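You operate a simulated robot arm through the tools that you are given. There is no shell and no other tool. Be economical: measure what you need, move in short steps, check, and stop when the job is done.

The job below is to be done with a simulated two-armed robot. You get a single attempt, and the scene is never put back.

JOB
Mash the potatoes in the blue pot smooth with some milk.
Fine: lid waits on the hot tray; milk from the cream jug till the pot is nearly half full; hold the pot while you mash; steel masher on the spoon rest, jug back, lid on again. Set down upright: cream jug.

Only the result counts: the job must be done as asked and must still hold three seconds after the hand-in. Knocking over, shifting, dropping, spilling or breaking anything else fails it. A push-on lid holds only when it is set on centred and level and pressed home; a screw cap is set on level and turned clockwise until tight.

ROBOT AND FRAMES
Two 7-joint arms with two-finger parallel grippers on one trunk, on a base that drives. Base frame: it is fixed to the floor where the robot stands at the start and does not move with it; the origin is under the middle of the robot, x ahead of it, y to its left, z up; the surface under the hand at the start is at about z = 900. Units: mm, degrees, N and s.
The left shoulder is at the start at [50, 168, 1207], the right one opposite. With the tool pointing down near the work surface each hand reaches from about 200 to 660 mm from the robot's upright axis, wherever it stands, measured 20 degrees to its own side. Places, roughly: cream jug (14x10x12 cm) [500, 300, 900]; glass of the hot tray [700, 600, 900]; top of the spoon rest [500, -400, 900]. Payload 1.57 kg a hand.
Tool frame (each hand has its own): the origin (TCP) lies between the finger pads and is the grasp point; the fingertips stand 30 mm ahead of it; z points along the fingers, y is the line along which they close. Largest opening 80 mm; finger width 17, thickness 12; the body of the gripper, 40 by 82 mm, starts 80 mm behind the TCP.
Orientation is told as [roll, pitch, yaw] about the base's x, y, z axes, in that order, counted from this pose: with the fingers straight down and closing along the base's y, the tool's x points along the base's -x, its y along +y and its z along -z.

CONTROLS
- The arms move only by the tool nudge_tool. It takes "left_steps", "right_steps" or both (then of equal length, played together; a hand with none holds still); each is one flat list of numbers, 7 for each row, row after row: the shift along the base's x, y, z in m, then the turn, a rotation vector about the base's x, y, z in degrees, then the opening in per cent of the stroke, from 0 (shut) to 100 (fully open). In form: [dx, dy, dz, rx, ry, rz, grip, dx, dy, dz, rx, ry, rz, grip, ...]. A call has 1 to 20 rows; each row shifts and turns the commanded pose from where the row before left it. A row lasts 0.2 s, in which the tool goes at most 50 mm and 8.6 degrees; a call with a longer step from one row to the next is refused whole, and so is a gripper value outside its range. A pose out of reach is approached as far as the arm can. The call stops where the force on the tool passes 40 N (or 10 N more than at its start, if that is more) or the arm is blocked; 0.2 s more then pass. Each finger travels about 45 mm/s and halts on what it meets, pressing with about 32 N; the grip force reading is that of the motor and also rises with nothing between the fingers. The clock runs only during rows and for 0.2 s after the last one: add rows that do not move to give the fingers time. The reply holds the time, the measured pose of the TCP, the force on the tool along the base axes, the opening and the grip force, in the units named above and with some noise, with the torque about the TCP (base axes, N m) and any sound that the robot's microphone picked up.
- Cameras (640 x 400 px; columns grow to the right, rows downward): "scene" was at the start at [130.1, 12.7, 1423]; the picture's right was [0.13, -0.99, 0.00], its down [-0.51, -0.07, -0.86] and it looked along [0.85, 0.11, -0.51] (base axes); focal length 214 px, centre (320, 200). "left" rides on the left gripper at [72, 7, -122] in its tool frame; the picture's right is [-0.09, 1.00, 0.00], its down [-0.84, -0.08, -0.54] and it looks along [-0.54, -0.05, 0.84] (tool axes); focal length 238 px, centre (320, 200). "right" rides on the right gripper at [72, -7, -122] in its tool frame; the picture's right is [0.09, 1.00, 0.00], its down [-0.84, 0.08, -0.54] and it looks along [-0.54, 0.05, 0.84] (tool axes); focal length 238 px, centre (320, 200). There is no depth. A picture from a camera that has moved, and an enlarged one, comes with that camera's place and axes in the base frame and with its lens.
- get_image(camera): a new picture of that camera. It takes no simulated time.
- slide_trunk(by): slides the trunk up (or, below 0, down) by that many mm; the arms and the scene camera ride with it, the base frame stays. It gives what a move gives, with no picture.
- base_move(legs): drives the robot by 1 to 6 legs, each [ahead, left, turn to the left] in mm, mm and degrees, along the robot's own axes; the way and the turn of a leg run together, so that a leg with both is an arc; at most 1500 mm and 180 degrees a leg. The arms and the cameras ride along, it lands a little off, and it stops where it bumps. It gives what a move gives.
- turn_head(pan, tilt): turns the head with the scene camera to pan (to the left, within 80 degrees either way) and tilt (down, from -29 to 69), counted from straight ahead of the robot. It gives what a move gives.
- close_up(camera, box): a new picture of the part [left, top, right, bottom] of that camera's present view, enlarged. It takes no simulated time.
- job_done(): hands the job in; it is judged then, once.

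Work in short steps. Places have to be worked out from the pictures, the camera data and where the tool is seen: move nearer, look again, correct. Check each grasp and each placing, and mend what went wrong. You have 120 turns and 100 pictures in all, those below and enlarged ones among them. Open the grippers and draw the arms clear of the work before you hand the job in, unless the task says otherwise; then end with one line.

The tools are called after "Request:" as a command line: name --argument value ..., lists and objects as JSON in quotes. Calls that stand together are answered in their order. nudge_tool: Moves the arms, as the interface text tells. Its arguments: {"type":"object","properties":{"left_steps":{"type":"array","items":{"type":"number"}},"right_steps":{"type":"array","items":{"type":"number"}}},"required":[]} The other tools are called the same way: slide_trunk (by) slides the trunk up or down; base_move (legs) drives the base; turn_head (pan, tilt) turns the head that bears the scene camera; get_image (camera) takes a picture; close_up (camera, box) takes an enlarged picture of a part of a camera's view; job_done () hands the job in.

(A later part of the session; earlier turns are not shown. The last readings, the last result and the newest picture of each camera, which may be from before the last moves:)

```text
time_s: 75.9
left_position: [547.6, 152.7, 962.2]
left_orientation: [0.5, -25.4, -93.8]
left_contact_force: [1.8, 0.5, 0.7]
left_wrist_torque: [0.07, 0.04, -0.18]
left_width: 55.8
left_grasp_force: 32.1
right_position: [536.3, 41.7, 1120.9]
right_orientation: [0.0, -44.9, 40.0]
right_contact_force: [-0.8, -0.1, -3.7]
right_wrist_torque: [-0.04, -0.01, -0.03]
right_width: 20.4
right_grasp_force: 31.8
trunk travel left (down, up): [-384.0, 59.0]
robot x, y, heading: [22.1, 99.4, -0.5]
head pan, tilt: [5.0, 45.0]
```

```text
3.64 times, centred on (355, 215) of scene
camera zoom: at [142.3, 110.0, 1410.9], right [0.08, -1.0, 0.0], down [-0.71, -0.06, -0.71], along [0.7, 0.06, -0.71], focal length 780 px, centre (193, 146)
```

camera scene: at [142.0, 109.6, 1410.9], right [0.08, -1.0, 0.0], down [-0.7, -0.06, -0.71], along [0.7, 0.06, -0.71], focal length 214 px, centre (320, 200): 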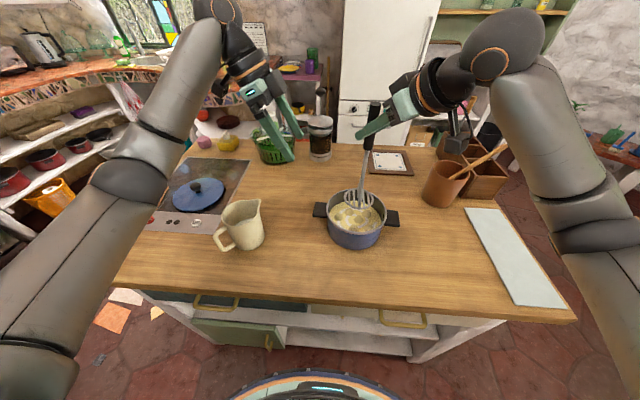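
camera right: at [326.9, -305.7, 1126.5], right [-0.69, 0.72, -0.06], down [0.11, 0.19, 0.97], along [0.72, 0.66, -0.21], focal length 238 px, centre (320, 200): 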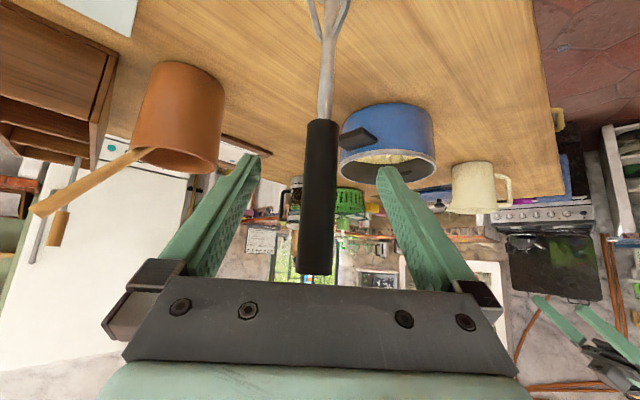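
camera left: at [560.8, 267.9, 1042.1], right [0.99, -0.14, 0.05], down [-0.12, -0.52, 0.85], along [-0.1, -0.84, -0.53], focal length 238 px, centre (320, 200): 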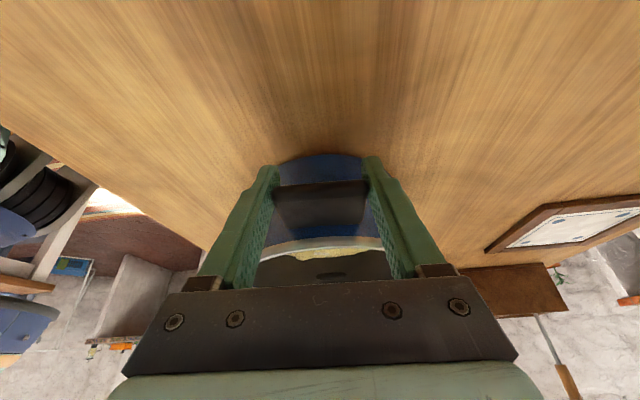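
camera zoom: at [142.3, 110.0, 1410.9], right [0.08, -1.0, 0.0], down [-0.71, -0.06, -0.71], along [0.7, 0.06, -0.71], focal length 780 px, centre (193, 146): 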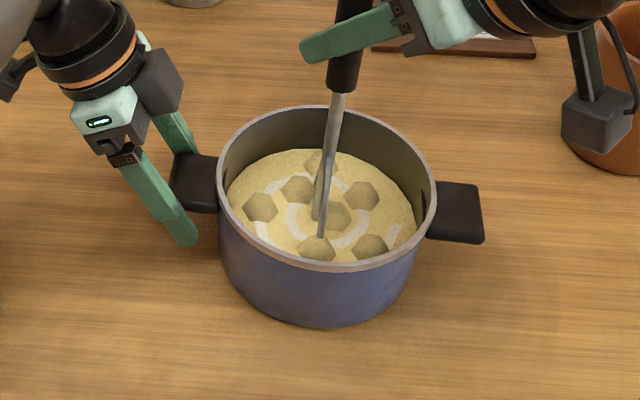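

Plate sinks into the mash without much force. Now repeated strokes at the centre, then see the effect.

Request:
nudge_tool --right_steps '[0, 0, -0.012, 0, 0, 0, 0, 0, 0, 0.025, 0, 0, 0, 0, 0, 0, 0.025, 0, 0, 0, 0, 0, 0, -0.025, 0, 0, 0, 0, 0, 0, -0.025, 0, 0, 0, 0, 0, 0, 0.025, 0, 0, 0, 0, 0, 0, 0.025, 0, 0, 0, 0, 0, 0, -0.025, 0, 0, 0, 0, 0, 0, -0.025, 0, 0, 0, 0, 0, 0, 0.025, 0, 0, 0, 0, 0, 0, 0.025, 0, 0, 0, 0, 0, 0, -0.025, 0, 0, 0, 0, 0, 0, -0.025, 0, 0, 0, 0, 0, 0, 0.025, 0, 0, 0, 0, 0, 0, 0.025, 0, 0, 0, 0]'

Request:
close_up --camera "scene" --box '[290, 160, 420, 270]'

```text
time_s: 79.1
left_position: [547.9, 149.6, 960.9]
left_orientation: [0.5, -25.4, -93.7]
left_contact_force: [-0.8, 1.4, 0.8]
left_wrist_torque: [-0.05, 0.14, -0.2]
left_width: 55.9
left_grasp_force: 31.8
right_position: [536.2, 41.9, 1157.2]
right_orientation: [0.0, -44.9, 40.0]
right_contact_force: [0.2, -0.7, -2.2]
right_wrist_torque: [0.03, 0.02, 0.0]
right_width: 20.5
right_grasp_force: 32.0
trunk travel left (down, up): [-384.0, 59.0]
robot x, y, heading: [23.2, 104.2, -0.6]
head pan, tilt: [5.0, 45.0]
```

```text
3.64 times, centred on (355, 215) of scene
camera zoom: at [142.2, 110.1, 1410.9], right [0.08, -1.0, 0.0], down [-0.7, -0.06, -0.71], along [0.7, 0.06, -0.71], focal length 780 px, centre (193, 146)
```

zoom: 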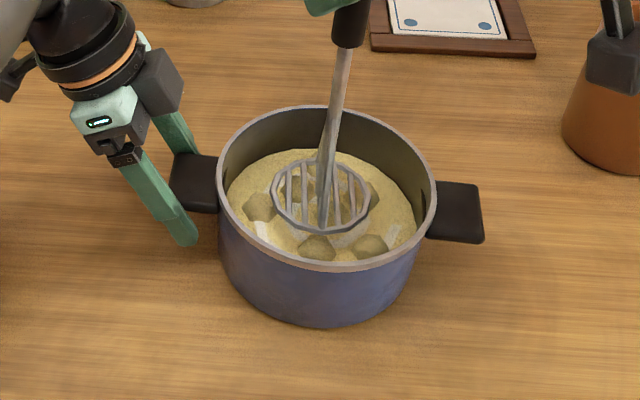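

It works. Now strokes in a ring around the pot, 26 mm off centre.

Request:
nudge_tool --right_steps '[0.026, 0, -0.007, 0, 0, 0, 0, 0, 0, -0.042, 0, 0, 0, 0, 0, 0, 0.042, 0, 0, 0, 0, 0, 0, -0.042, 0, 0, 0, 0, -0.013, 0.022, 0.042, 0, 0, 0, 0, 0, 0, -0.042, 0, 0, 0, 0, 0, 0, 0.042, 0, 0, 0, 0, 0, 0, -0.042, 0, 0, 0, 0, -0.026, 0, 0.042, 0, 0, 0, 0, 0, 0, -0.042, 0, 0, 0, 0, 0, 0, 0.042, 0, 0, 0, 0, 0, 0, -0.042, 0, 0, 0, 0, -0.013, -0.022, 0.042, 0, 0, 0, 0, 0, 0, -0.042, 0, 0, 0, 0, 0, 0, 0.042, 0, 0, 0, 0, 0, 0, -0.042, 0, 0, 0, 0, 0.013, -0.022, 0.042, 0, 0, 0, 0, 0, 0, -0.042, 0, 0, 0, 0, 0, 0, 0.042, 0, 0, 0, 0]'

Request:
close_up --camera "scene" --box '[290, 160, 420, 270]'

```text
time_s: 83.1
left_position: [546.7, 150.9, 962.1]
left_orientation: [0.5, -25.3, -93.8]
left_contact_force: [-1.3, 1.6, 0.4]
left_wrist_torque: [-0.2, 0.07, -0.13]
left_width: 56.0
left_grasp_force: 32.2
right_position: [525.2, 19.6, 1148.3]
right_orientation: [0.0, -44.9, 40.0]
right_contact_force: [-1.1, 0.4, -2.4]
right_wrist_torque: [0.0, 0.07, 0.0]
right_width: 20.7
right_grasp_force: 31.9
trunk travel left (down, up): [-384.0, 59.0]
robot x, y, heading: [21.1, 103.0, -0.1]
head pan, tilt: [5.0, 45.0]
```

```text
3.64 times, centred on (355, 215) of scene
camera zoom: at [142.3, 110.1, 1410.9], right [0.08, -1.0, 0.0], down [-0.71, -0.06, -0.71], along [0.7, 0.06, -0.71], focal length 780 px, centre (193, 146)
```

zoom: 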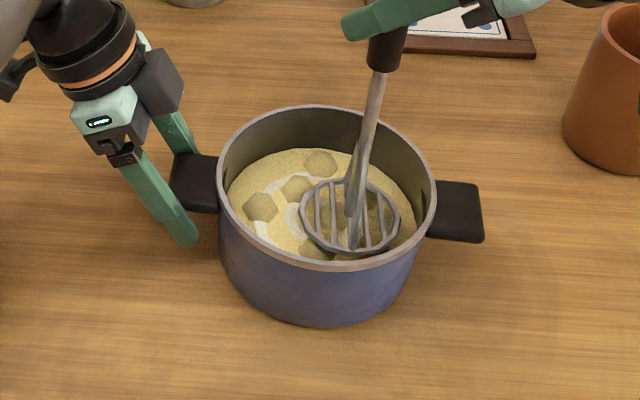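

Lumps are still visible. I'll raise the masher briefly and look at the surface.

Request:
nudge_tool --right_steps '[0.011, 0.022, 0.04, 0, 0, 0, 0, 0.02, 0, 0.04, 0, 0, 0, 0]'

Request:
close_up --camera "scene" --box '[325, 180, 385, 240]'

```text
time_s: 83.7
left_position: [548.1, 152.1, 962.5]
left_orientation: [0.5, -25.3, -93.8]
left_contact_force: [-1.0, 2.7, -0.3]
left_wrist_torque: [-0.09, -0.02, -0.02]
left_width: 56.1
left_grasp_force: 32.2
right_position: [556.7, 41.7, 1232.4]
right_orientation: [0.1, -44.9, 40.0]
right_contact_force: [-0.3, -0.6, -2.5]
right_wrist_torque: [0.01, 0.0, 0.01]
right_width: 20.3
right_grasp_force: 31.7
trunk travel left (down, up): [-384.0, 59.0]
robot x, y, heading: [17.1, 104.7, -0.5]
head pan, tilt: [5.0, 45.0]
```

```text
6.67 times, centred on (355, 210) of scene
camera zoom: at [142.3, 110.0, 1410.9], right [0.08, -1.0, 0.0], down [-0.71, -0.06, -0.71], along [0.7, 0.06, -0.71], focal length 1430 px, centre (87, 133)
```

zoom: 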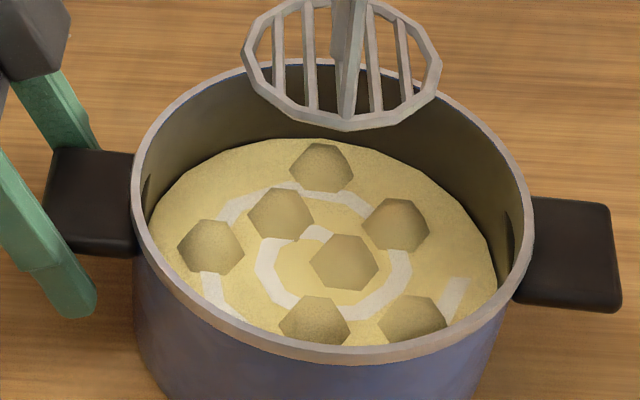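

No change yet. The strokes probably weren't deep enough. I'll press at the centre down until the plate meets the pot floor.

Request:
nudge_tool --right_steps '[-0.02, 0.0, -0.04, 0, 0, 0, 0, 0, 0, -0.04, 0, 0, 0, 0, 0, 0, -0.03, 0, 0, 0, 0, 0, 0, -0.01, 0, 0, 0, 0, 0, 0, -0.005, 0, 0, 0, 0, 0, 0, -0.005, 0, 0, 0, 0, 0, 0, -0.004, 0, 0, 0, 0]'

```text
time_s: 85.3
left_position: [547.3, 149.1, 962.6]
left_orientation: [0.5, -25.3, -93.8]
left_contact_force: [0.2, 0.5, -0.2]
left_wrist_torque: [-0.17, 0.15, -0.16]
left_width: 55.7
left_grasp_force: 32.7
right_position: [534.6, 40.5, 1097.6]
right_orientation: [-0.1, -45.0, 40.0]
right_contact_force: [-0.2, -0.2, -0.9]
right_wrist_torque: [-0.09, 0.08, 0.0]
right_width: 20.1
right_grasp_force: 32.1
trunk travel left (down, up): [-384.0, 59.0]
robot x, y, heading: [17.6, 104.0, -0.1]
head pan, tilt: [5.0, 45.0]
```

Request:
nudge_tool --right_steps '[0, 0, -0.003, 0, 0, 0, 0, 0, 0, -0.002, 0, 0, 0, 0, 0, 0, 0, 0, 0, 0, 0, 0, 0, 0.03, 0, 0, 0, 0, 0, 0, 0.03, 0, 0, 0, 0, 0, 0, -0.03, 0, 0, 0, 0, 0, 0, -0.03, 0, 0, 0, 0, 0, 0, 0.03, 0, 0, 0, 0, 0, 0, 0.03, 0, 0, 0, 0, 0, 0, -0.03, 0, 0, 0, 0, 0, 0, -0.03, 0, 0, 0, 0, 0, 0, 0.04, 0, 0, 0, 0, 0, 0, 0.04, 0, 0, 0, 0, 0.02, 0, 0.04, 0, 0, 0, 0]'

Request:
close_up --camera "scene" --box '[325, 180, 385, 240]'

```text
time_s: 88.3
left_position: [547.7, 151.2, 960.5]
left_orientation: [0.5, -25.4, -93.8]
left_contact_force: [-1.3, 3.2, 0.4]
left_wrist_torque: [-0.02, 0.2, -0.21]
left_width: 55.7
left_grasp_force: 32.0
right_position: [554.4, 43.2, 1214.1]
right_orientation: [0.1, -44.9, 40.0]
right_contact_force: [-0.2, 0.3, -2.8]
right_wrist_torque: [-0.01, -0.04, 0.0]
right_width: 20.5
right_grasp_force: 32.2
trunk travel left (down, up): [-384.0, 59.0]
robot x, y, heading: [19.2, 108.0, -0.6]
head pan, tilt: [5.0, 45.0]
```

```text
6.67 times, centred on (355, 210) of scene
camera zoom: at [142.2, 110.1, 1410.9], right [0.08, -1.0, 0.0], down [-0.71, -0.06, -0.71], along [0.7, 0.06, -0.71], focal length 1430 px, centre (87, 133)
```

zoom: 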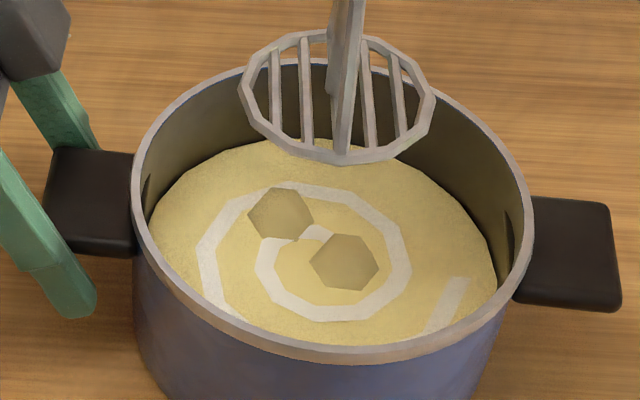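

Pressing to the floor works: five lumps gone. Continue with more full-depth strokes.

Request:
nudge_tool --right_steps '[-0.02, 0.0, -0.04, 0, 0, 0, 0, 0, 0, -0.04, 0, 0, 0, 0, 0, 0, -0.035, 0, 0, 0, 0, 0, 0, -0.005, 0, 0, 0, 0, 0, 0, 0.03, 0, 0, 0, 0, 0, 0, 0.03, 0, 0, 0, 0, 0, 0, -0.03, 0, 0, 0, 0, 0, 0, -0.03, 0, 0, 0, 0, 0, 0, 0.03, 0, 0, 0, 0, 0, 0, 0.03, 0, 0, 0, 0, 0, 0, -0.03, 0, 0, 0, 0, 0, 0, -0.03, 0, 0, 0, 0, 0, 0, 0.03, 0, 0, 0, 0, 0, 0, 0.03, 0, 0, 0, 0, 0, 0, -0.03, 0, 0, 0, 0, 0, 0, -0.03, 0, 0, 0, 0, 0, 0, 0.04, 0, 0, 0, 0, 0, 0, 0.04, 0, 0, 0, 0, 0.02, 0, 0.04, 0, 0, 0, 0]'

Request:
close_up --camera "scene" --box '[325, 180, 385, 240]'

```text
time_s: 92.3
left_position: [546.8, 150.7, 961.3]
left_orientation: [0.5, -25.3, -93.8]
left_contact_force: [-0.3, 1.4, -0.4]
left_wrist_torque: [-0.12, 0.16, -0.1]
left_width: 55.9
left_grasp_force: 31.8
right_position: [556.1, 42.2, 1213.6]
right_orientation: [0.2, -44.9, 39.9]
right_contact_force: [0.6, 0.5, -2.4]
right_wrist_torque: [0.02, 0.0, 0.0]
right_width: 20.5
right_grasp_force: 31.4
trunk travel left (down, up): [-384.0, 59.0]
robot x, y, heading: [16.7, 103.0, -0.4]
head pan, tilt: [5.0, 45.0]
```

```text
6.67 times, centred on (355, 210) of scene
camera zoom: at [142.4, 110.1, 1410.9], right [0.08, -1.0, 0.0], down [-0.71, -0.06, -0.71], along [0.7, 0.06, -0.71], focal length 1430 px, centre (87, 133)
```

zoom: 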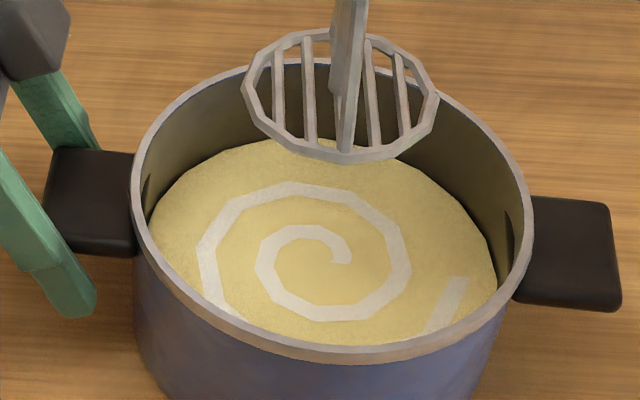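

Lumps are gone but the milk swirl remains. I'll mix it in with a circular stir and a few more presses.

Request:
nudge_tool --right_steps '[-0.02, 0.0, -0.04, 0, 0, 0, 0, 0, 0, -0.04, 0, 0, 0, 0, 0, 0, -0.025, 0, 0, 0, 0, 0.02, 0, 0, 0, 0, 0, 0, -0.006, 0.014, 0, 0, 0, 0, 0, -0.014, 0.006, 0, 0, 0, 0, 0, -0.014, -0.006, 0, 0, 0, 0, 0, -0.006, -0.014, 0, 0, 0, 0, 0, 0.006, -0.014, 0, 0, 0, 0, 0, 0.014, -0.006, 0, 0, 0, 0, 0, 0.014, 0.006, 0, 0, 0, 0, 0, 0.006, 0.014, 0, 0, 0, 0, 0, -0.006, 0.014, 0, 0, 0, 0, 0, -0.014, 0.006, 0, 0, 0, 0, 0, -0.014, -0.006, 0, 0, 0, 0, 0, -0.006, -0.014, 0, 0, 0, 0, 0, 0.006, -0.014, 0, 0, 0, 0, 0, 0.014, -0.006, 0, 0, 0, 0, 0]'

Request:
nudge_tool --right_steps '[0, 0.014, 0.025, 0, 0, 0, 0, 0, 0, 0.02, 0, 0, 0, 0, 0, 0, -0.03, 0, 0, 0, 0, 0, 0, -0.03, 0, 0, 0, 0, 0, 0, 0.03, 0, 0, 0, 0, 0, 0, 0.03, 0, 0, 0, 0, 0, 0, -0.03, 0, 0, 0, 0, 0, 0, -0.03, 0, 0, 0, 0, 0, 0, 0.03, 0, 0, 0, 0, 0, 0, 0.03, 0, 0, 0, 0, 0, 0, -0.03, 0, 0, 0, 0, 0, 0, -0.03, 0, 0, 0, 0, 0, 0, 0.04, 0, 0, 0, 0, 0, 0, 0.04, 0, 0, 0, 0, 0.02, 0, 0.04, 0, 0, 0, 0]'

Request:
close_up --camera "scene" --box '[325, 180, 385, 240]'

```text
time_s: 96.1
left_position: [547.4, 151.3, 961.1]
left_orientation: [0.5, -25.3, -93.7]
left_contact_force: [0.4, 1.1, -0.4]
left_wrist_torque: [-0.04, 0.22, -0.07]
left_width: 55.9
left_grasp_force: 32.3
right_position: [533.6, 21.7, 1109.8]
right_orientation: [-0.1, -45.1, 40.0]
right_contact_force: [0.6, -0.1, -2.8]
right_wrist_torque: [0.04, 0.01, -0.02]
right_width: 20.4
right_grasp_force: 32.5
trunk travel left (down, up): [-384.0, 59.0]
robot x, y, heading: [19.8, 102.6, -0.4]
head pan, tilt: [5.0, 45.0]
```

```text
time_s: 99.3
left_position: [547.1, 150.4, 962.2]
left_orientation: [0.6, -25.3, -93.8]
left_contact_force: [0.6, 2.5, 1.1]
left_wrist_torque: [-0.22, 0.22, -0.07]
left_width: 55.8
left_grasp_force: 32.3
right_position: [552.6, 33.8, 1215.5]
right_orientation: [0.1, -44.9, 40.0]
right_contact_force: [0.4, -0.4, -3.2]
right_wrist_torque: [0.01, 0.01, -0.04]
right_width: 20.5
right_grasp_force: 32.0
trunk travel left (down, up): [-384.0, 59.0]
robot x, y, heading: [15.7, 103.1, -0.4]
head pan, tilt: [5.0, 45.0]
```

```text
6.67 times, centred on (355, 210) of scene
camera zoom: at [142.3, 110.1, 1410.9], right [0.08, -1.0, 0.0], down [-0.71, -0.06, -0.71], along [0.7, 0.06, -0.71], focal length 1430 px, centre (87, 133)
```

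zoom: 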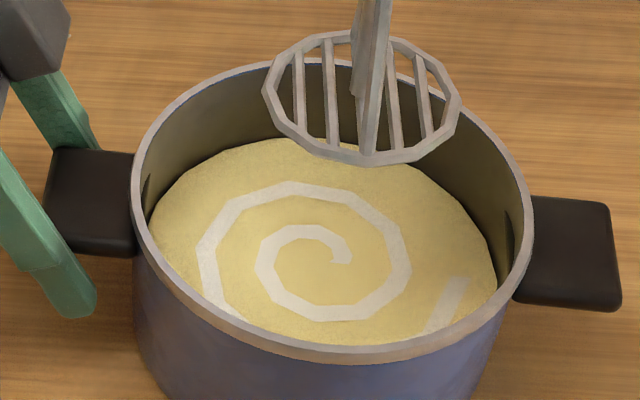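

Lumps are all gone, and the swirl is just the milk marking, so the mash is smooth. Release the pot handle, back the left hand out and raise the masher.

Request:
nudge_tool --left_steps '[0, 0, 0, 0, 0, 0, 70, 0, 0, 0, 0, 0, 0, 100, 0, 0, 0, 0, 0, 0, 100, 0, 0, 0, 0, 0, 0, 100, 0.001, 0.01, 0.022, 0, 0, 0, 100, 0.001, 0.015, 0.034, 0, 0, 0, 100, 0, 0.01, 0.04, 0, 0, 0, 100, 0, 0.01, 0.045, 0, 0, 0, 100, 0, 0.01, 0.045, 0, 0, 0, 100, 0, 0.01, 0.045, 0, 0, 0, 100]' --right_steps '[0, 0, 0.01, 0, 0, 0, 0, 0, 0, 0.01, 0, 0, 0, 0, 0, 0, 0, 0, 0, 0, 0, 0, 0, 0, 0, 0, 0, 0, 0, 0, 0, 0, 0, 0, 0, 0, 0, 0, 0, 0, 0, 0, 0, 0, 0, 0, 0, 0, 0, 0, 0, 0, 0, 0, 0, 0, 0, 0, 0, 0, 0, 0, 0, 0, 0, 0, 0, 0, 0, 0]'

Request:
get_image --camera "scene"

```text
time_s: 101.5
left_position: [549.8, 214.8, 1192.2]
left_orientation: [0.4, -25.2, -93.8]
left_contact_force: [-0.6, 0.2, 0.8]
left_wrist_torque: [-0.01, -0.03, 0.02]
left_width: 80.1
left_grasp_force: 0.1
right_position: [554.1, 34.6, 1234.8]
right_orientation: [0.0, -45.0, 40.0]
right_contact_force: [-0.5, 0.0, -2.5]
right_wrist_torque: [0.01, -0.02, -0.01]
right_width: 20.4
right_grasp_force: 31.9
trunk travel left (down, up): [-384.0, 59.0]
robot x, y, heading: [17.9, 106.1, -0.4]
head pan, tilt: [5.0, 45.0]
```

```text
33 pictures are left
camera scene: at [141.7, 109.8, 1410.9], right [0.08, -1.0, 0.0], down [-0.7, -0.06, -0.71], along [0.71, 0.06, -0.71], focal length 214 px, centre (320, 200)
```

scene: 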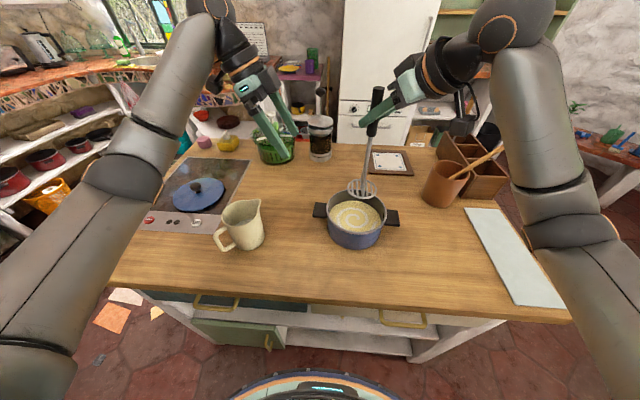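

Spoon rest spans x 350–650, y −418…−317. I'll pull the masher back from the crock's side and drive right, putting it over the rest.

Request:
nudge_tool --right_steps '[-0.02, 0, 0, 0, 0, 0, 0, -0.02, 0, 0, 0, 0, 0, 0, -0.02, 0, 0, 0, 0, 0, 0]'

Request:
base_move --legs '[[0, -330, 0]]'

Request:
turn_head --pan -15 --tilt 45

Request:
get_image --camera "scene"

```text
time_s: 102.3
left_position: [551.1, 215.4, 1192.6]
left_orientation: [0.5, -25.3, -93.8]
left_contact_force: [-0.4, -0.6, 0.5]
left_wrist_torque: [0.04, -0.01, 0.0]
left_width: 79.9
left_grasp_force: 0.1
right_position: [494.2, 34.3, 1232.9]
right_orientation: [0.1, -45.0, 39.8]
right_contact_force: [0.6, 0.1, -1.9]
right_wrist_torque: [-0.02, -0.01, 0.01]
right_width: 20.5
right_grasp_force: 32.2
trunk travel left (down, up): [-384.0, 59.0]
robot x, y, heading: [20.6, 100.5, -0.7]
head pan, tilt: [5.0, 45.0]
```

```text
time_s: 105.7
left_position: [548.1, -109.5, 1192.4]
left_orientation: [0.4, -25.2, -94.0]
left_contact_force: [0.0, -0.5, 0.4]
left_wrist_torque: [0.02, 0.0, -0.01]
left_width: 80.0
left_grasp_force: 0.0
right_position: [492.9, -290.9, 1232.7]
right_orientation: [0.1, -45.1, 39.8]
right_contact_force: [0.3, -0.5, -2.8]
right_wrist_torque: [-0.01, -0.02, -0.02]
right_width: 20.2
right_grasp_force: 32.5
trunk travel left (down, up): [-384.0, 59.0]
robot x, y, heading: [16.4, -222.0, -0.7]
head pan, tilt: [5.0, 45.0]
```

```text
time_s: 106.6
left_position: [548.3, -108.7, 1192.1]
left_orientation: [0.5, -25.2, -94.0]
left_contact_force: [0.6, 0.6, 0.1]
left_wrist_torque: [0.03, -0.03, 0.01]
left_width: 80.1
left_grasp_force: 0.1
right_position: [490.3, -290.8, 1231.9]
right_orientation: [0.1, -45.1, 39.9]
right_contact_force: [-0.2, 0.3, -2.9]
right_wrist_torque: [0.04, 0.0, -0.01]
right_width: 20.5
right_grasp_force: 31.6
trunk travel left (down, up): [-384.0, 59.0]
robot x, y, heading: [13.2, -219.9, -0.4]
head pan, tilt: [-15.0, 45.0]
```

```text
32 pictures are left
camera scene: at [136.6, -242.3, 1410.9], right [-0.27, -0.96, 0.0], down [-0.68, 0.19, -0.71], along [0.68, -0.19, -0.71], focal length 214 px, centre (320, 200)
```

scene: 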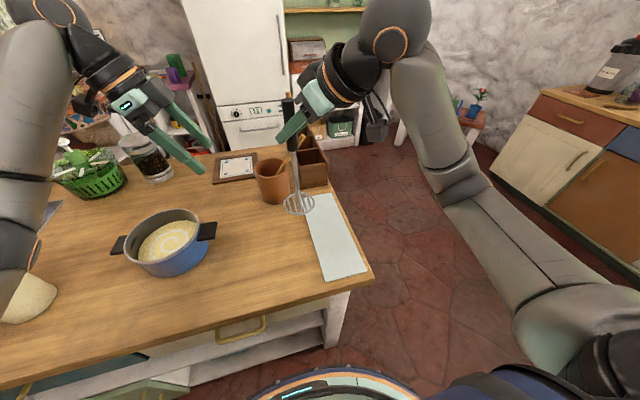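

Rest confirmed (y centre −370). Move over it and lower.

Request:
nudge_tool --right_steps '[-0.005, -0.027, 0, 0, 0, 0, 0, -0.005, -0.027, 0, 0, 0, 0, 0, -0.005, -0.025, 0, 0, 0, 0, 0, 0, 0, -0.03, 0, 0, 0, 0, 0, 0, -0.03, 0, 0, 0, 0, 0, 0, -0.03, 0, 0, 0, 0, 0, 0, -0.025, 0, 0, 0, 0]'

Request:
close_up --camera "scene" --box '[240, 140, 400, 290]'

```text
time_s: 108.2
left_position: [546.6, -109.7, 1192.7]
left_orientation: [0.6, -25.4, -94.0]
left_contact_force: [-0.4, -0.1, 0.3]
left_wrist_torque: [-0.01, -0.01, -0.03]
left_width: 80.1
left_grasp_force: 0.1
right_position: [476.2, -369.4, 1116.8]
right_orientation: [0.0, -45.0, 39.9]
right_contact_force: [-0.3, -0.1, -3.5]
right_wrist_torque: [0.0, -0.01, 0.01]
right_width: 20.5
right_grasp_force: 31.9
trunk travel left (down, up): [-384.0, 59.0]
robot x, y, heading: [15.8, -220.9, -0.6]
head pan, tilt: [-15.0, 45.0]
```

```text
2.67 times, centred on (320, 215) of scene
camera zoom: at [136.5, -242.5, 1411.0], right [-0.27, -0.96, 0.0], down [-0.68, 0.19, -0.71], along [0.68, -0.19, -0.71], focal length 572 px, centre (320, 160)
```

zoom: 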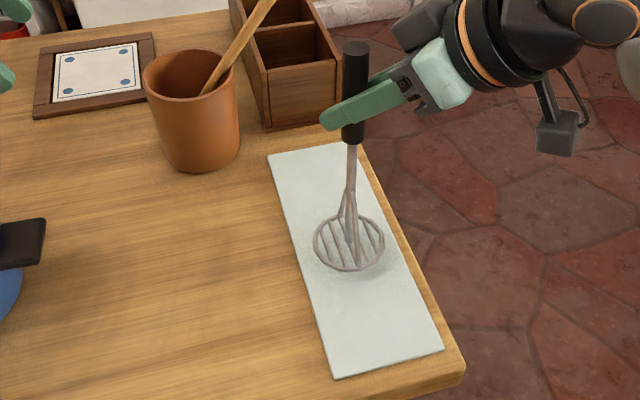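

Request:
nudge_tool --right_steps '[0, 0, -0.008, 0, 0, 0, 0, 0, 0, -0.004, 0, 0, 0, 0, 0, 0, -0.003, 0, 0, 0, 0, 0, 0, -0.003, 0, 0, 0, 0]'

```text
time_s: 109.2
left_position: [547.5, -109.6, 1191.0]
left_orientation: [0.5, -25.4, -93.9]
left_contact_force: [-0.3, 0.1, 0.6]
left_wrist_torque: [-0.03, 0.01, 0.02]
left_width: 79.8
left_grasp_force: 0.0
right_position: [476.4, -370.6, 1098.7]
right_orientation: [0.0, -45.0, 39.9]
right_contact_force: [-0.2, 0.3, -2.6]
right_wrist_torque: [0.02, -0.03, 0.02]
right_width: 20.6
right_grasp_force: 31.9
trunk travel left (down, up): [-384.0, 59.0]
robot x, y, heading: [16.1, -223.3, -0.5]
head pan, tilt: [-15.0, 45.0]
```

Request:
nudge_tool --right_steps '[0, 0, -0.002, 0, 0, 0, 0, 0, 0, -0.002, 0, 0, 0, 0, 0, 0, -0.001, 0, 0, 0, 0]'

Request:
close_up --camera "scene" --box '[290, 170, 380, 250]'

```text
time_s: 110.0
left_position: [545.1, -109.7, 1193.7]
left_orientation: [0.7, -25.3, -93.9]
left_contact_force: [1.6, -0.1, 0.5]
left_wrist_torque: [-0.02, 0.01, 0.0]
left_width: 80.0
left_grasp_force: 0.0
right_position: [475.8, -369.7, 1097.3]
right_orientation: [-0.3, -45.4, 39.9]
right_contact_force: [-3.2, -5.0, 14.8]
right_wrist_torque: [-0.31, 0.39, 0.05]
right_width: 20.6
right_grasp_force: 32.1
trunk travel left (down, up): [-384.0, 59.0]
robot x, y, heading: [17.0, -219.4, -0.6]
head pan, tilt: [-15.0, 45.0]
```

```text
5.00 times, centred on (335, 210) of scene
camera zoom: at [134.5, -242.7, 1411.4], right [-0.27, -0.96, 0.0], down [-0.68, 0.19, -0.71], along [0.68, -0.19, -0.71], focal length 1072 px, centre (245, 150)
```

zoom: 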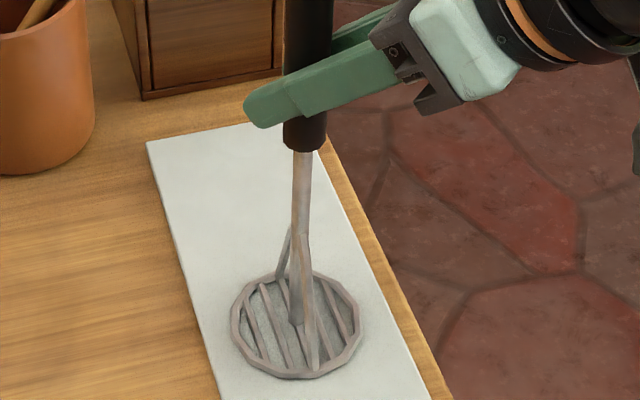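

Plate stands fully on the rest. Relax a touch, open and back away.

Request:
nudge_tool --right_steps '[0, 0, 0.002, 0, 0, 0, 0, 0, 0, 0, 0, 0, 0, 0, 0, 0, 0, 0, 0, 0, 40, 0, 0, 0, 0, 0, 0, 70, 0, 0, 0, 0, 0, 0, 100, 0, 0, 0, 0, 0, 0, 100, 0, 0, 0, 0, 0, 0, 100, -0.011, -0.009, 0.014, 0, 0, 0, 100, -0.016, -0.014, 0.021, 0, 0, 0, 100, -0.02, -0.018, 0.028, 0, 0, 0, 100, -0.02, -0.018, 0.028, 0, 0, 0, 100]'

Request:
close_up --camera "scene" --box '[240, 140, 400, 290]'

```text
time_s: 112.4
left_position: [547.5, -109.2, 1192.2]
left_orientation: [0.5, -25.3, -93.9]
left_contact_force: [1.1, 0.0, -0.9]
left_wrist_torque: [0.01, 0.01, -0.01]
left_width: 80.0
left_grasp_force: 0.0
right_position: [407.1, -427.6, 1187.2]
right_orientation: [0.0, -45.0, 40.0]
right_contact_force: [-0.4, 0.0, 0.6]
right_wrist_torque: [0.02, -0.01, -0.01]
right_width: 80.2
right_grasp_force: 0.1
trunk travel left (down, up): [-384.0, 59.0]
robot x, y, heading: [17.0, -219.6, -0.6]
head pan, tilt: [-15.0, 45.0]
```

```text
2.67 times, centred on (320, 215) of scene
camera zoom: at [135.8, -242.5, 1411.0], right [-0.27, -0.96, 0.0], down [-0.68, 0.19, -0.71], along [0.68, -0.19, -0.71], focal length 572 px, centre (320, 160)
```

zoom: 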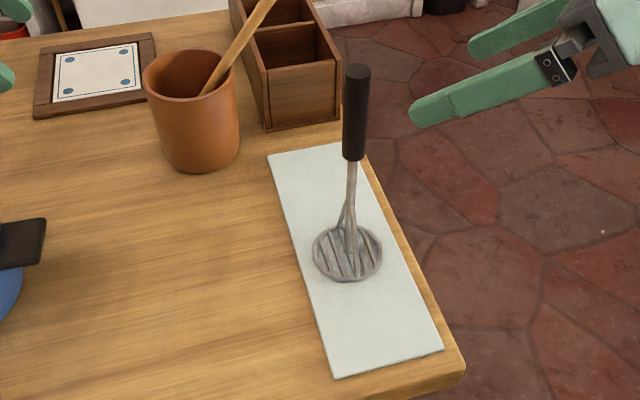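

Masher stands on the rest. Raise the right arm out of the way and turn the left hand back to fingers-down, ready for the lid.

Request:
nudge_tool --left_steps '[-0.003, 0.012, 0, 8.4, -0.6, 0, 100, -0.003, 0.012, 0, 8.4, -0.6, 0, 100, -0.003, 0.012, 0, 8.4, -0.6, 0, 100, -0.003, 0.012, 0, 0, 0, 8.5, 100, -0.003, 0.012, 0, 0, 0, 8.5, 100, -0.003, 0.012, 0, 0, 0, 8.5, 100, -0.003, 0.012, 0, 0, 0, 8.5, 100, -0.003, 0.012, 0, 0, 0, 8.5, 100, -0.003, 0.012, 0, 0, 0, 8.5, 100, -0.003, 0.012, 0, 0, 0, 8.5, 100, -0.003, 0.012, 0, 0, 0, 8.5, 100, 0, 0.012, 0, 0, 0, 8.5, 100, 0, 0.012, 0, 0, 0, 8.5, 100, 0, 0.012, 0, 0, 0, 8.5, 100]' --right_steps '[-0.005, 0, 0.01, 0, 0, 0, 100, -0.005, 0, 0.01, 0, 0, 0, 100, -0.005, 0, 0.01, 0, 0, 0, 100, -0.005, 0, 0.01, 0, 0, 0, 100, -0.005, 0, 0.01, 0, 0, 0, 100, -0.005, 0, 0.01, 0, 0, 0, 100, -0.005, 0, 0.01, 0, 0, 0, 100, -0.005, 0, 0.01, 0, 0, 0, 100, -0.005, 0, 0.01, 0, 0, 0, 100, -0.005, 0, 0.01, 0, 0, 0, 100, -0.005, 0, 0.01, 0, 0, 0, 100, -0.005, 0, 0.01, 0, 0, 0, 100, -0.005, 0, 0.01, 0, 0, 0, 100, -0.005, 0, 0.01, 0, 0, 0, 100]'

Request:
turn_head --pan 25 --tilt 40

```text
time_s: 115.4
left_position: [515.6, 58.5, 1193.9]
left_orientation: [0.6, 0.0, -0.1]
left_contact_force: [-0.2, -0.5, -0.1]
left_wrist_torque: [-0.02, 0.01, 0.0]
left_width: 80.0
left_grasp_force: 0.0
right_position: [338.9, -427.8, 1327.1]
right_orientation: [0.0, -44.9, 40.0]
right_contact_force: [0.0, 0.0, 0.5]
right_wrist_torque: [0.02, 0.02, 0.02]
right_width: 79.7
right_grasp_force: 0.0
trunk travel left (down, up): [-384.0, 59.0]
robot x, y, heading: [15.2, -216.2, -0.8]
head pan, tilt: [-15.0, 45.0]
```

```text
time_s: 116.4
left_position: [515.5, 58.5, 1191.9]
left_orientation: [0.6, 0.0, -0.3]
left_contact_force: [0.3, -0.2, 0.1]
left_wrist_torque: [-0.01, 0.03, -0.01]
left_width: 79.9
left_grasp_force: 0.1
right_position: [338.9, -428.9, 1326.6]
right_orientation: [0.0, -45.0, 39.9]
right_contact_force: [0.6, 0.8, -0.3]
right_wrist_torque: [0.01, -0.01, -0.01]
right_width: 79.9
right_grasp_force: 0.0
trunk travel left (down, up): [-384.0, 59.0]
robot x, y, heading: [19.1, -218.7, -0.7]
head pan, tilt: [25.0, 40.0]
```

Drive back to the lid-placing stance.

Request:
base_move --legs '[[0, 378, 0], [80, 0, 0]]'

Request:
get_image --camera "left"

```text
time_s: 121.1
left_position: [600.4, 433.4, 1193.0]
left_orientation: [0.6, 0.0, -0.8]
left_contact_force: [0.2, 0.8, -0.5]
left_wrist_torque: [0.01, -0.02, -0.04]
left_width: 79.9
left_grasp_force: 0.0
right_position: [419.7, -53.5, 1326.8]
right_orientation: [0.0, -44.8, 39.4]
right_contact_force: [0.0, -0.2, -1.0]
right_wrist_torque: [0.0, -0.02, -0.01]
right_width: 79.9
right_grasp_force: 0.0
trunk travel left (down, up): [-384.0, 59.0]
robot x, y, heading: [101.2, 154.2, -1.4]
head pan, tilt: [25.0, 40.0]
stopped in leg 2: the robot was blocked; the commanded pose is now the measured one
```

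```text
28 pictures are left
camera left: at [529.6, 438.9, 1315.8], right [0.11, 0.99, 0.01], down [0.84, -0.09, 0.54], along [0.54, -0.05, -0.84], focal length 238 px, centre (320, 200)
```

left: 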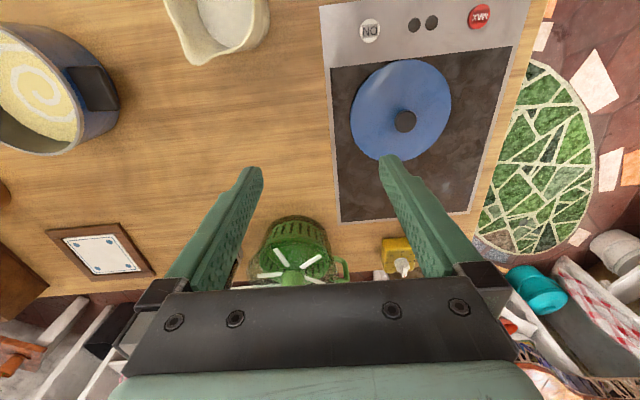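

The knob shows at [640,559]. Move above it.

Request:
nudge_tool --left_steps '[0.0095, 0.031, -0.025, 0, 0, 0, 100, 0.0095, 0.031, -0.03, 0, 0, 0, 100, 0.0095, 0.031, -0.03, 0, 0, 0, 100, 0.0095, 0.031, -0.03, 0, 0, 0, 100, 0, 0, -0.03, 0, 0, 0, 100]'

Request:
get_image --camera "left"

```text
time_s: 122.3
left_position: [641.2, 557.9, 1048.2]
left_orientation: [0.6, 0.0, -0.9]
left_contact_force: [-0.2, 0.6, -0.4]
left_wrist_torque: [0.02, 0.0, 0.02]
left_width: 80.1
left_grasp_force: 0.1
right_position: [423.0, -53.2, 1329.3]
right_orientation: [0.2, -44.9, 39.5]
right_contact_force: [0.7, -0.1, 0.4]
right_wrist_torque: [0.0, -0.04, -0.01]
right_width: 80.0
right_grasp_force: 0.0
trunk travel left (down, up): [-384.0, 59.0]
robot x, y, heading: [100.8, 157.1, -0.9]
head pan, tilt: [25.0, 40.0]
```

```text
27 pictures are left
camera left: at [569.1, 563.4, 1170.8], right [0.11, 0.99, 0.01], down [0.84, -0.1, 0.54], along [0.54, -0.05, -0.84], focal length 238 px, centre (320, 200)
```

left: 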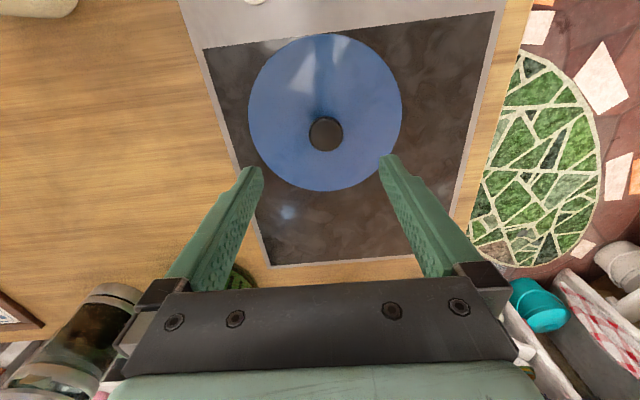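

Same view as at release. Descend to the earlier grip height and close.

Request:
nudge_tool --left_steps '[-0.001, -0.001, -0.03, 0, 0, 0, 100, -0.001, 0, -0.03, 0, 0, 0, 100, 0, 0, -0.02, 0, 0, 0, 100, 0, 0, -0.012, 0, 0, 0, 100, 0, 0, -0.004, 0, 0, 0, 100]'

Request:
get_image --camera "left"

```text
time_s: 123.5
left_position: [638.1, 555.4, 951.1]
left_orientation: [0.5, 0.0, -0.9]
left_contact_force: [0.3, -0.4, 0.0]
left_wrist_torque: [-0.02, 0.02, 0.01]
left_width: 79.8
left_grasp_force: 0.0
right_position: [421.7, -53.7, 1327.3]
right_orientation: [0.1, -44.8, 39.4]
right_contact_force: [-1.3, 0.5, -0.6]
right_wrist_torque: [0.01, -0.01, 0.01]
right_width: 80.0
right_grasp_force: 0.1
trunk travel left (down, up): [-384.0, 59.0]
robot x, y, heading: [99.8, 155.6, -1.2]
head pan, tilt: [25.0, 40.0]
```

```text
26 pictures are left
camera left: at [567.1, 562.3, 1074.3], right [0.11, 0.99, 0.01], down [0.84, -0.1, 0.54], along [0.54, -0.05, -0.84], focal length 238 px, centre (320, 200)
```

left: 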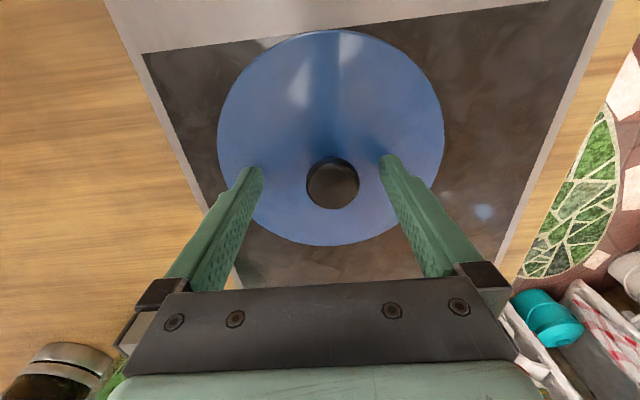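

Knob sits ~6 mm to +y; correct that and grip.

Request:
nudge_tool --left_steps '[0, 0.006, -0.001, 0, 0, 0, 100, 0, 0, 0, 0, 0, 0, 75, 0, 0, 0, 0, 0, 0, 50, 0, 0, 0, 0, 0, 0, 25, 0, 0, 0, 0, 0, 0, 0, 0, 0, 0, 0, 0, 0, 0, 0, 0, 0, 0, 0, 0, 0, 0, 0, 0, 0, 0, 0, 0]'

Request:
get_image --camera "left"

```text
time_s: 125.3
left_position: [637.3, 561.5, 949.9]
left_orientation: [0.6, 0.0, -0.8]
left_contact_force: [-0.4, 0.1, 0.1]
left_wrist_torque: [-0.06, 0.02, 0.0]
left_width: 32.7
left_grasp_force: 31.6
right_position: [422.5, -52.4, 1327.3]
right_orientation: [0.2, -44.8, 39.4]
right_contact_force: [-0.2, -0.1, -0.1]
right_wrist_torque: [0.03, 0.02, 0.01]
right_width: 80.0
right_grasp_force: 0.1
trunk travel left (down, up): [-384.0, 59.0]
robot x, y, heading: [100.1, 155.3, -1.1]
head pan, tilt: [25.0, 40.0]
```

```text
25 pictures are left
camera left: at [566.6, 568.2, 1073.4], right [0.11, 0.99, 0.01], down [0.84, -0.1, 0.54], along [0.54, -0.05, -0.84], focal length 238 px, centre (320, 200)
```

left: 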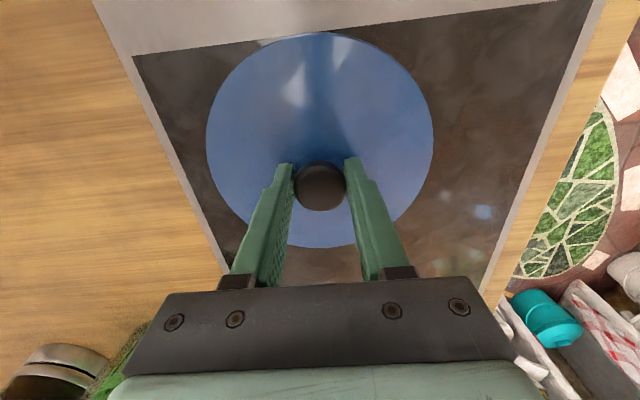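

Gripped as before. Lift the lid and draw it in over the jug at a safe height.

Request:
nudge_tool --left_steps '[0, 0, 0.01, 0, 0, 0, 0, 0, 0, 0.025, 0, 0, 0, 0, 0, 0, 0.03, 0, 0, 0, 0, 0, 0, 0.03, 0, 0, 0, 0, 0, 0, 0.03, 0, 0, 0, 0, 0, 0, 0.03, 0, 0, 0, 0, -0.0125, -0.029, 0.002, 0, 0, 0, 0, -0.0125, -0.029, 0.002, 0, 0, 0, 0, -0.0125, -0.029, 0.0, 0, 0, 0, 0, -0.0125, -0.029, 0, 0, 0, 0, 0, -0.0125, -0.029, 0, 0, 0, 0, 0, -0.0125, -0.029, 0, 0, 0, 0, 0, -0.0125, -0.029, 0, 0, 0, 0, 0, -0.0125, -0.029, 0, 0, 0, 0, 0]'

Request:
get_image --camera "scene"

```text
time_s: 128.3
left_position: [538.5, 327.7, 1110.3]
left_orientation: [0.6, -0.1, -0.8]
left_contact_force: [0.0, 0.3, -0.9]
left_wrist_torque: [-0.02, 0.01, -0.02]
left_width: 32.5
left_grasp_force: 31.8
right_position: [422.2, -54.9, 1327.9]
right_orientation: [0.1, -44.9, 39.4]
right_contact_force: [-0.2, 1.0, 0.1]
right_wrist_torque: [0.02, -0.01, 0.0]
right_width: 80.1
right_grasp_force: 0.0
trunk travel left (down, up): [-384.0, 59.0]
robot x, y, heading: [101.7, 154.4, -1.2]
head pan, tilt: [25.0, 40.0]
```

```text
24 pictures are left
camera scene: at [219.9, 190.7, 1418.2], right [0.41, -0.91, 0.0], down [-0.59, -0.26, -0.77], along [0.7, 0.31, -0.64], focal length 214 px, centre (320, 200)
```

scene: 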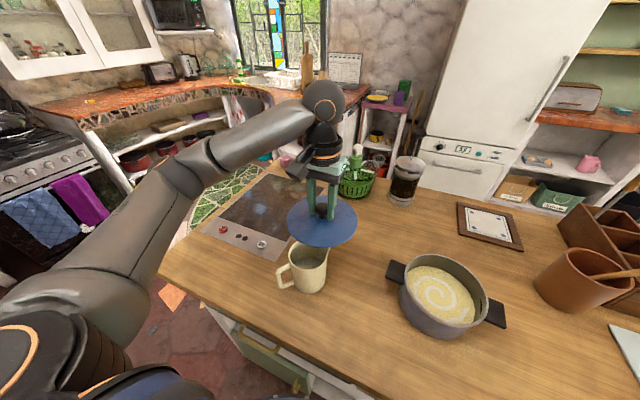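

Drive right so the lid comes over the pot.

Request:
base_move --legs '[[-12, 0, 0], [0, -285, 0]]'

Request:
turn_head --pan 15 --tilt 45

Request:
get_image --camera "left"

Request:
get_image --camera "scene"

```text
time_s: 131.8
left_position: [522.1, 40.7, 1109.9]
left_orientation: [0.6, 0.0, -0.8]
left_contact_force: [-0.3, 1.2, -1.7]
left_wrist_torque: [0.0, 0.03, 0.01]
left_width: 32.4
left_grasp_force: 32.0
right_position: [405.3, -341.1, 1327.9]
right_orientation: [0.2, -45.0, 39.5]
right_contact_force: [-0.5, 0.2, 0.4]
right_wrist_torque: [0.0, 0.01, 0.0]
right_width: 80.0
right_grasp_force: 0.1
trunk travel left (down, up): [-384.0, 59.0]
robot x, y, heading: [86.3, -130.5, -0.7]
head pan, tilt: [25.0, 40.0]
```

```text
time_s: 132.5
left_position: [520.2, 40.9, 1110.6]
left_orientation: [0.6, 0.0, -0.7]
left_contact_force: [0.3, -0.4, -2.0]
left_wrist_torque: [0.01, 0.0, -0.04]
left_width: 32.4
left_grasp_force: 32.2
right_position: [406.2, -342.0, 1327.1]
right_orientation: [0.1, -44.9, 39.6]
right_contact_force: [-0.2, -0.6, -0.2]
right_wrist_torque: [-0.01, 0.0, 0.0]
right_width: 79.9
right_grasp_force: 0.1
trunk travel left (down, up): [-384.0, 59.0]
robot x, y, heading: [86.1, -129.9, -0.8]
head pan, tilt: [15.0, 45.0]
```

```text
23 pictures are left
camera left: at [449.5, 47.6, 1232.4], right [0.1, 0.99, 0.01], down [0.84, -0.09, 0.54], along [0.54, -0.05, -0.84], focal length 238 px, centre (320, 200)
```

left: 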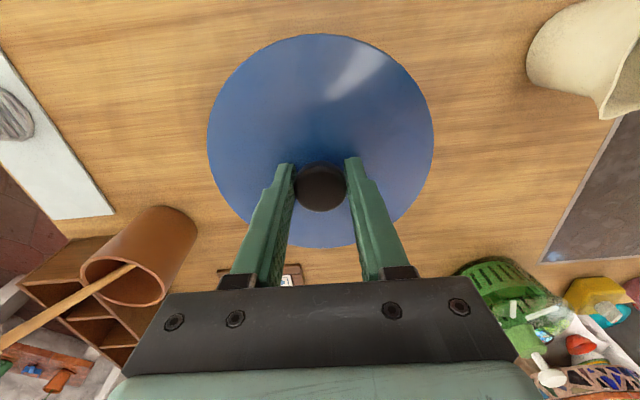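

```text
22 pictures are left
camera scene: at [204.2, -112.5, 1411.0], right [0.24, -0.97, 0.0], down [-0.69, -0.17, -0.71], along [0.69, 0.17, -0.71], focal length 214 px, centre (320, 200)
```

scene: 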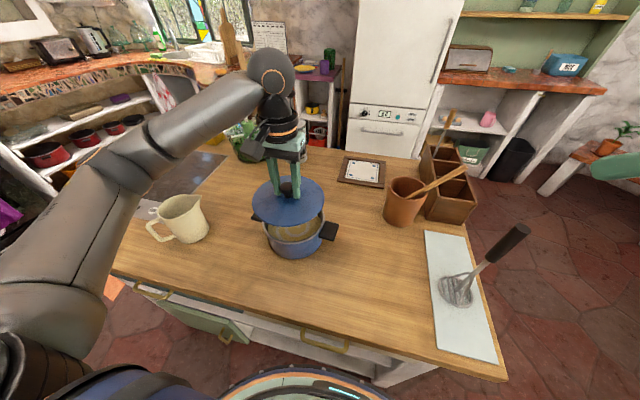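

The pot looked unmoved across the earlier zooms, so the lid belongs at TCP [538.2,42.5,1027]. Move there and lower to just above.

Request:
nudge_tool --left_steps '[0.009, 0.001, -0.02, 0, 0, 0, 0, 0.009, 0.001, -0.02, 0, 0, 0, 0, 0, 0, -0.02, 0, 0, 0, 0, 0, 0, -0.01, 0, 0, 0, 0, 0, 0, 0, 0, 0, 0, 0]'

Request:
close_up --camera "scene" --box '[235, 150, 355, 270]'

```text
time_s: 133.7
left_position: [539.2, 42.5, 1040.2]
left_orientation: [0.7, 0.0, -0.7]
left_contact_force: [0.1, -1.0, -0.2]
left_wrist_torque: [-0.02, 0.0, -0.02]
left_width: 32.2
left_grasp_force: 31.9
right_position: [405.3, -341.8, 1327.0]
right_orientation: [0.1, -44.9, 39.5]
right_contact_force: [0.1, -0.4, 0.5]
right_wrist_torque: [0.01, -0.01, -0.03]
right_width: 80.2
right_grasp_force: 0.1
trunk travel left (down, up): [-384.0, 59.0]
robot x, y, heading: [84.8, -131.4, -0.9]
head pan, tilt: [15.0, 45.0]
```

```text
3.33 times, centred on (295, 210) of scene
camera zoom: at [204.2, -112.6, 1410.9], right [0.24, -0.97, 0.0], down [-0.69, -0.17, -0.71], along [0.69, 0.17, -0.71], focal length 715 px, centre (403, 167)
```

zoom: 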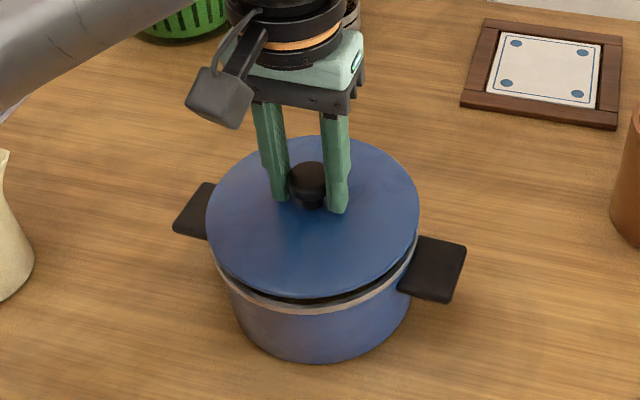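

Looks centred. Lower onto the rim.

Request:
nudge_tool --left_steps '[-0.001, 0, -0.006, 0, 0, 0, 0, 0, 0, -0.004, 0, 0, 0, 0, 0, 0, -0.003, 0, 0, 0, 0, 0, 0, -0.002, 0, 0, 0, 0]'

Request:
close_up --camera "scene" --box '[235, 150, 355, 270]'

```text
time_s: 134.7
left_position: [537.5, 43.9, 1028.7]
left_orientation: [0.6, -0.3, -0.7]
left_contact_force: [-0.5, 5.0, 15.2]
left_wrist_torque: [0.0, 0.69, -0.26]
left_width: 32.3
left_grasp_force: 32.0
right_position: [404.4, -341.3, 1329.3]
right_orientation: [0.0, -45.0, 39.4]
right_contact_force: [-0.2, -0.2, 0.1]
right_wrist_torque: [0.02, 0.0, 0.06]
right_width: 79.9
right_grasp_force: 0.2
trunk travel left (down, up): [-384.0, 59.0]
robot x, y, heading: [83.8, -133.3, -0.8]
head pan, tilt: [15.0, 45.0]
```

```text
3.33 times, centred on (295, 210) of scene
camera zoom: at [203.0, -112.3, 1411.4], right [0.24, -0.97, 0.0], down [-0.69, -0.17, -0.71], along [0.69, 0.17, -0.71], focal length 715 px, centre (403, 167)
```

zoom: 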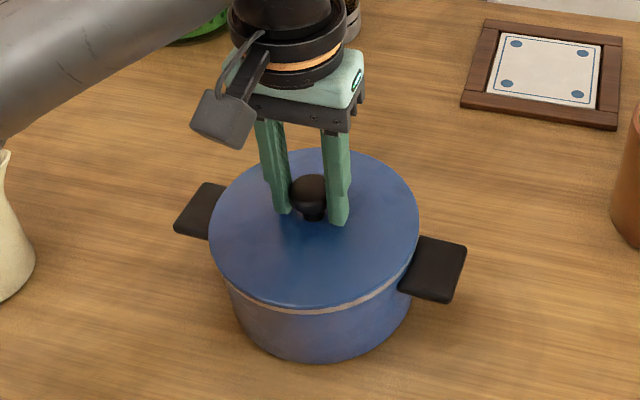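

Contact at 1028.7 with a torque that suggests the near side touches first. I'll nudge +x a little and press gently.

Request:
nudge_tool --left_steps '[0.0, 0, 0.003, 0, 0, 0, 0, 0.002, -0.001, 0, 0, 0, 0, 0, 0, 0, -0.003, 0, 0, 0, 0, 0, 0, -0.001, 0, 0, 0, 0]'

```text
time_s: 135.7
left_position: [540.0, 40.6, 1026.4]
left_orientation: [0.5, -0.4, -0.7]
left_contact_force: [-2.5, -1.5, 23.1]
left_wrist_torque: [-0.15, -0.12, -0.2]
left_width: 32.5
left_grasp_force: 31.9
right_position: [403.3, -342.3, 1328.7]
right_orientation: [-0.1, -45.0, 39.5]
right_contact_force: [-0.1, -0.1, -0.7]
right_wrist_torque: [-0.02, -0.01, 0.03]
right_width: 79.9
right_grasp_force: 0.0
trunk travel left (down, up): [-384.0, 59.0]
robot x, y, heading: [82.8, -131.3, -1.0]
head pan, tilt: [15.0, 45.0]
```

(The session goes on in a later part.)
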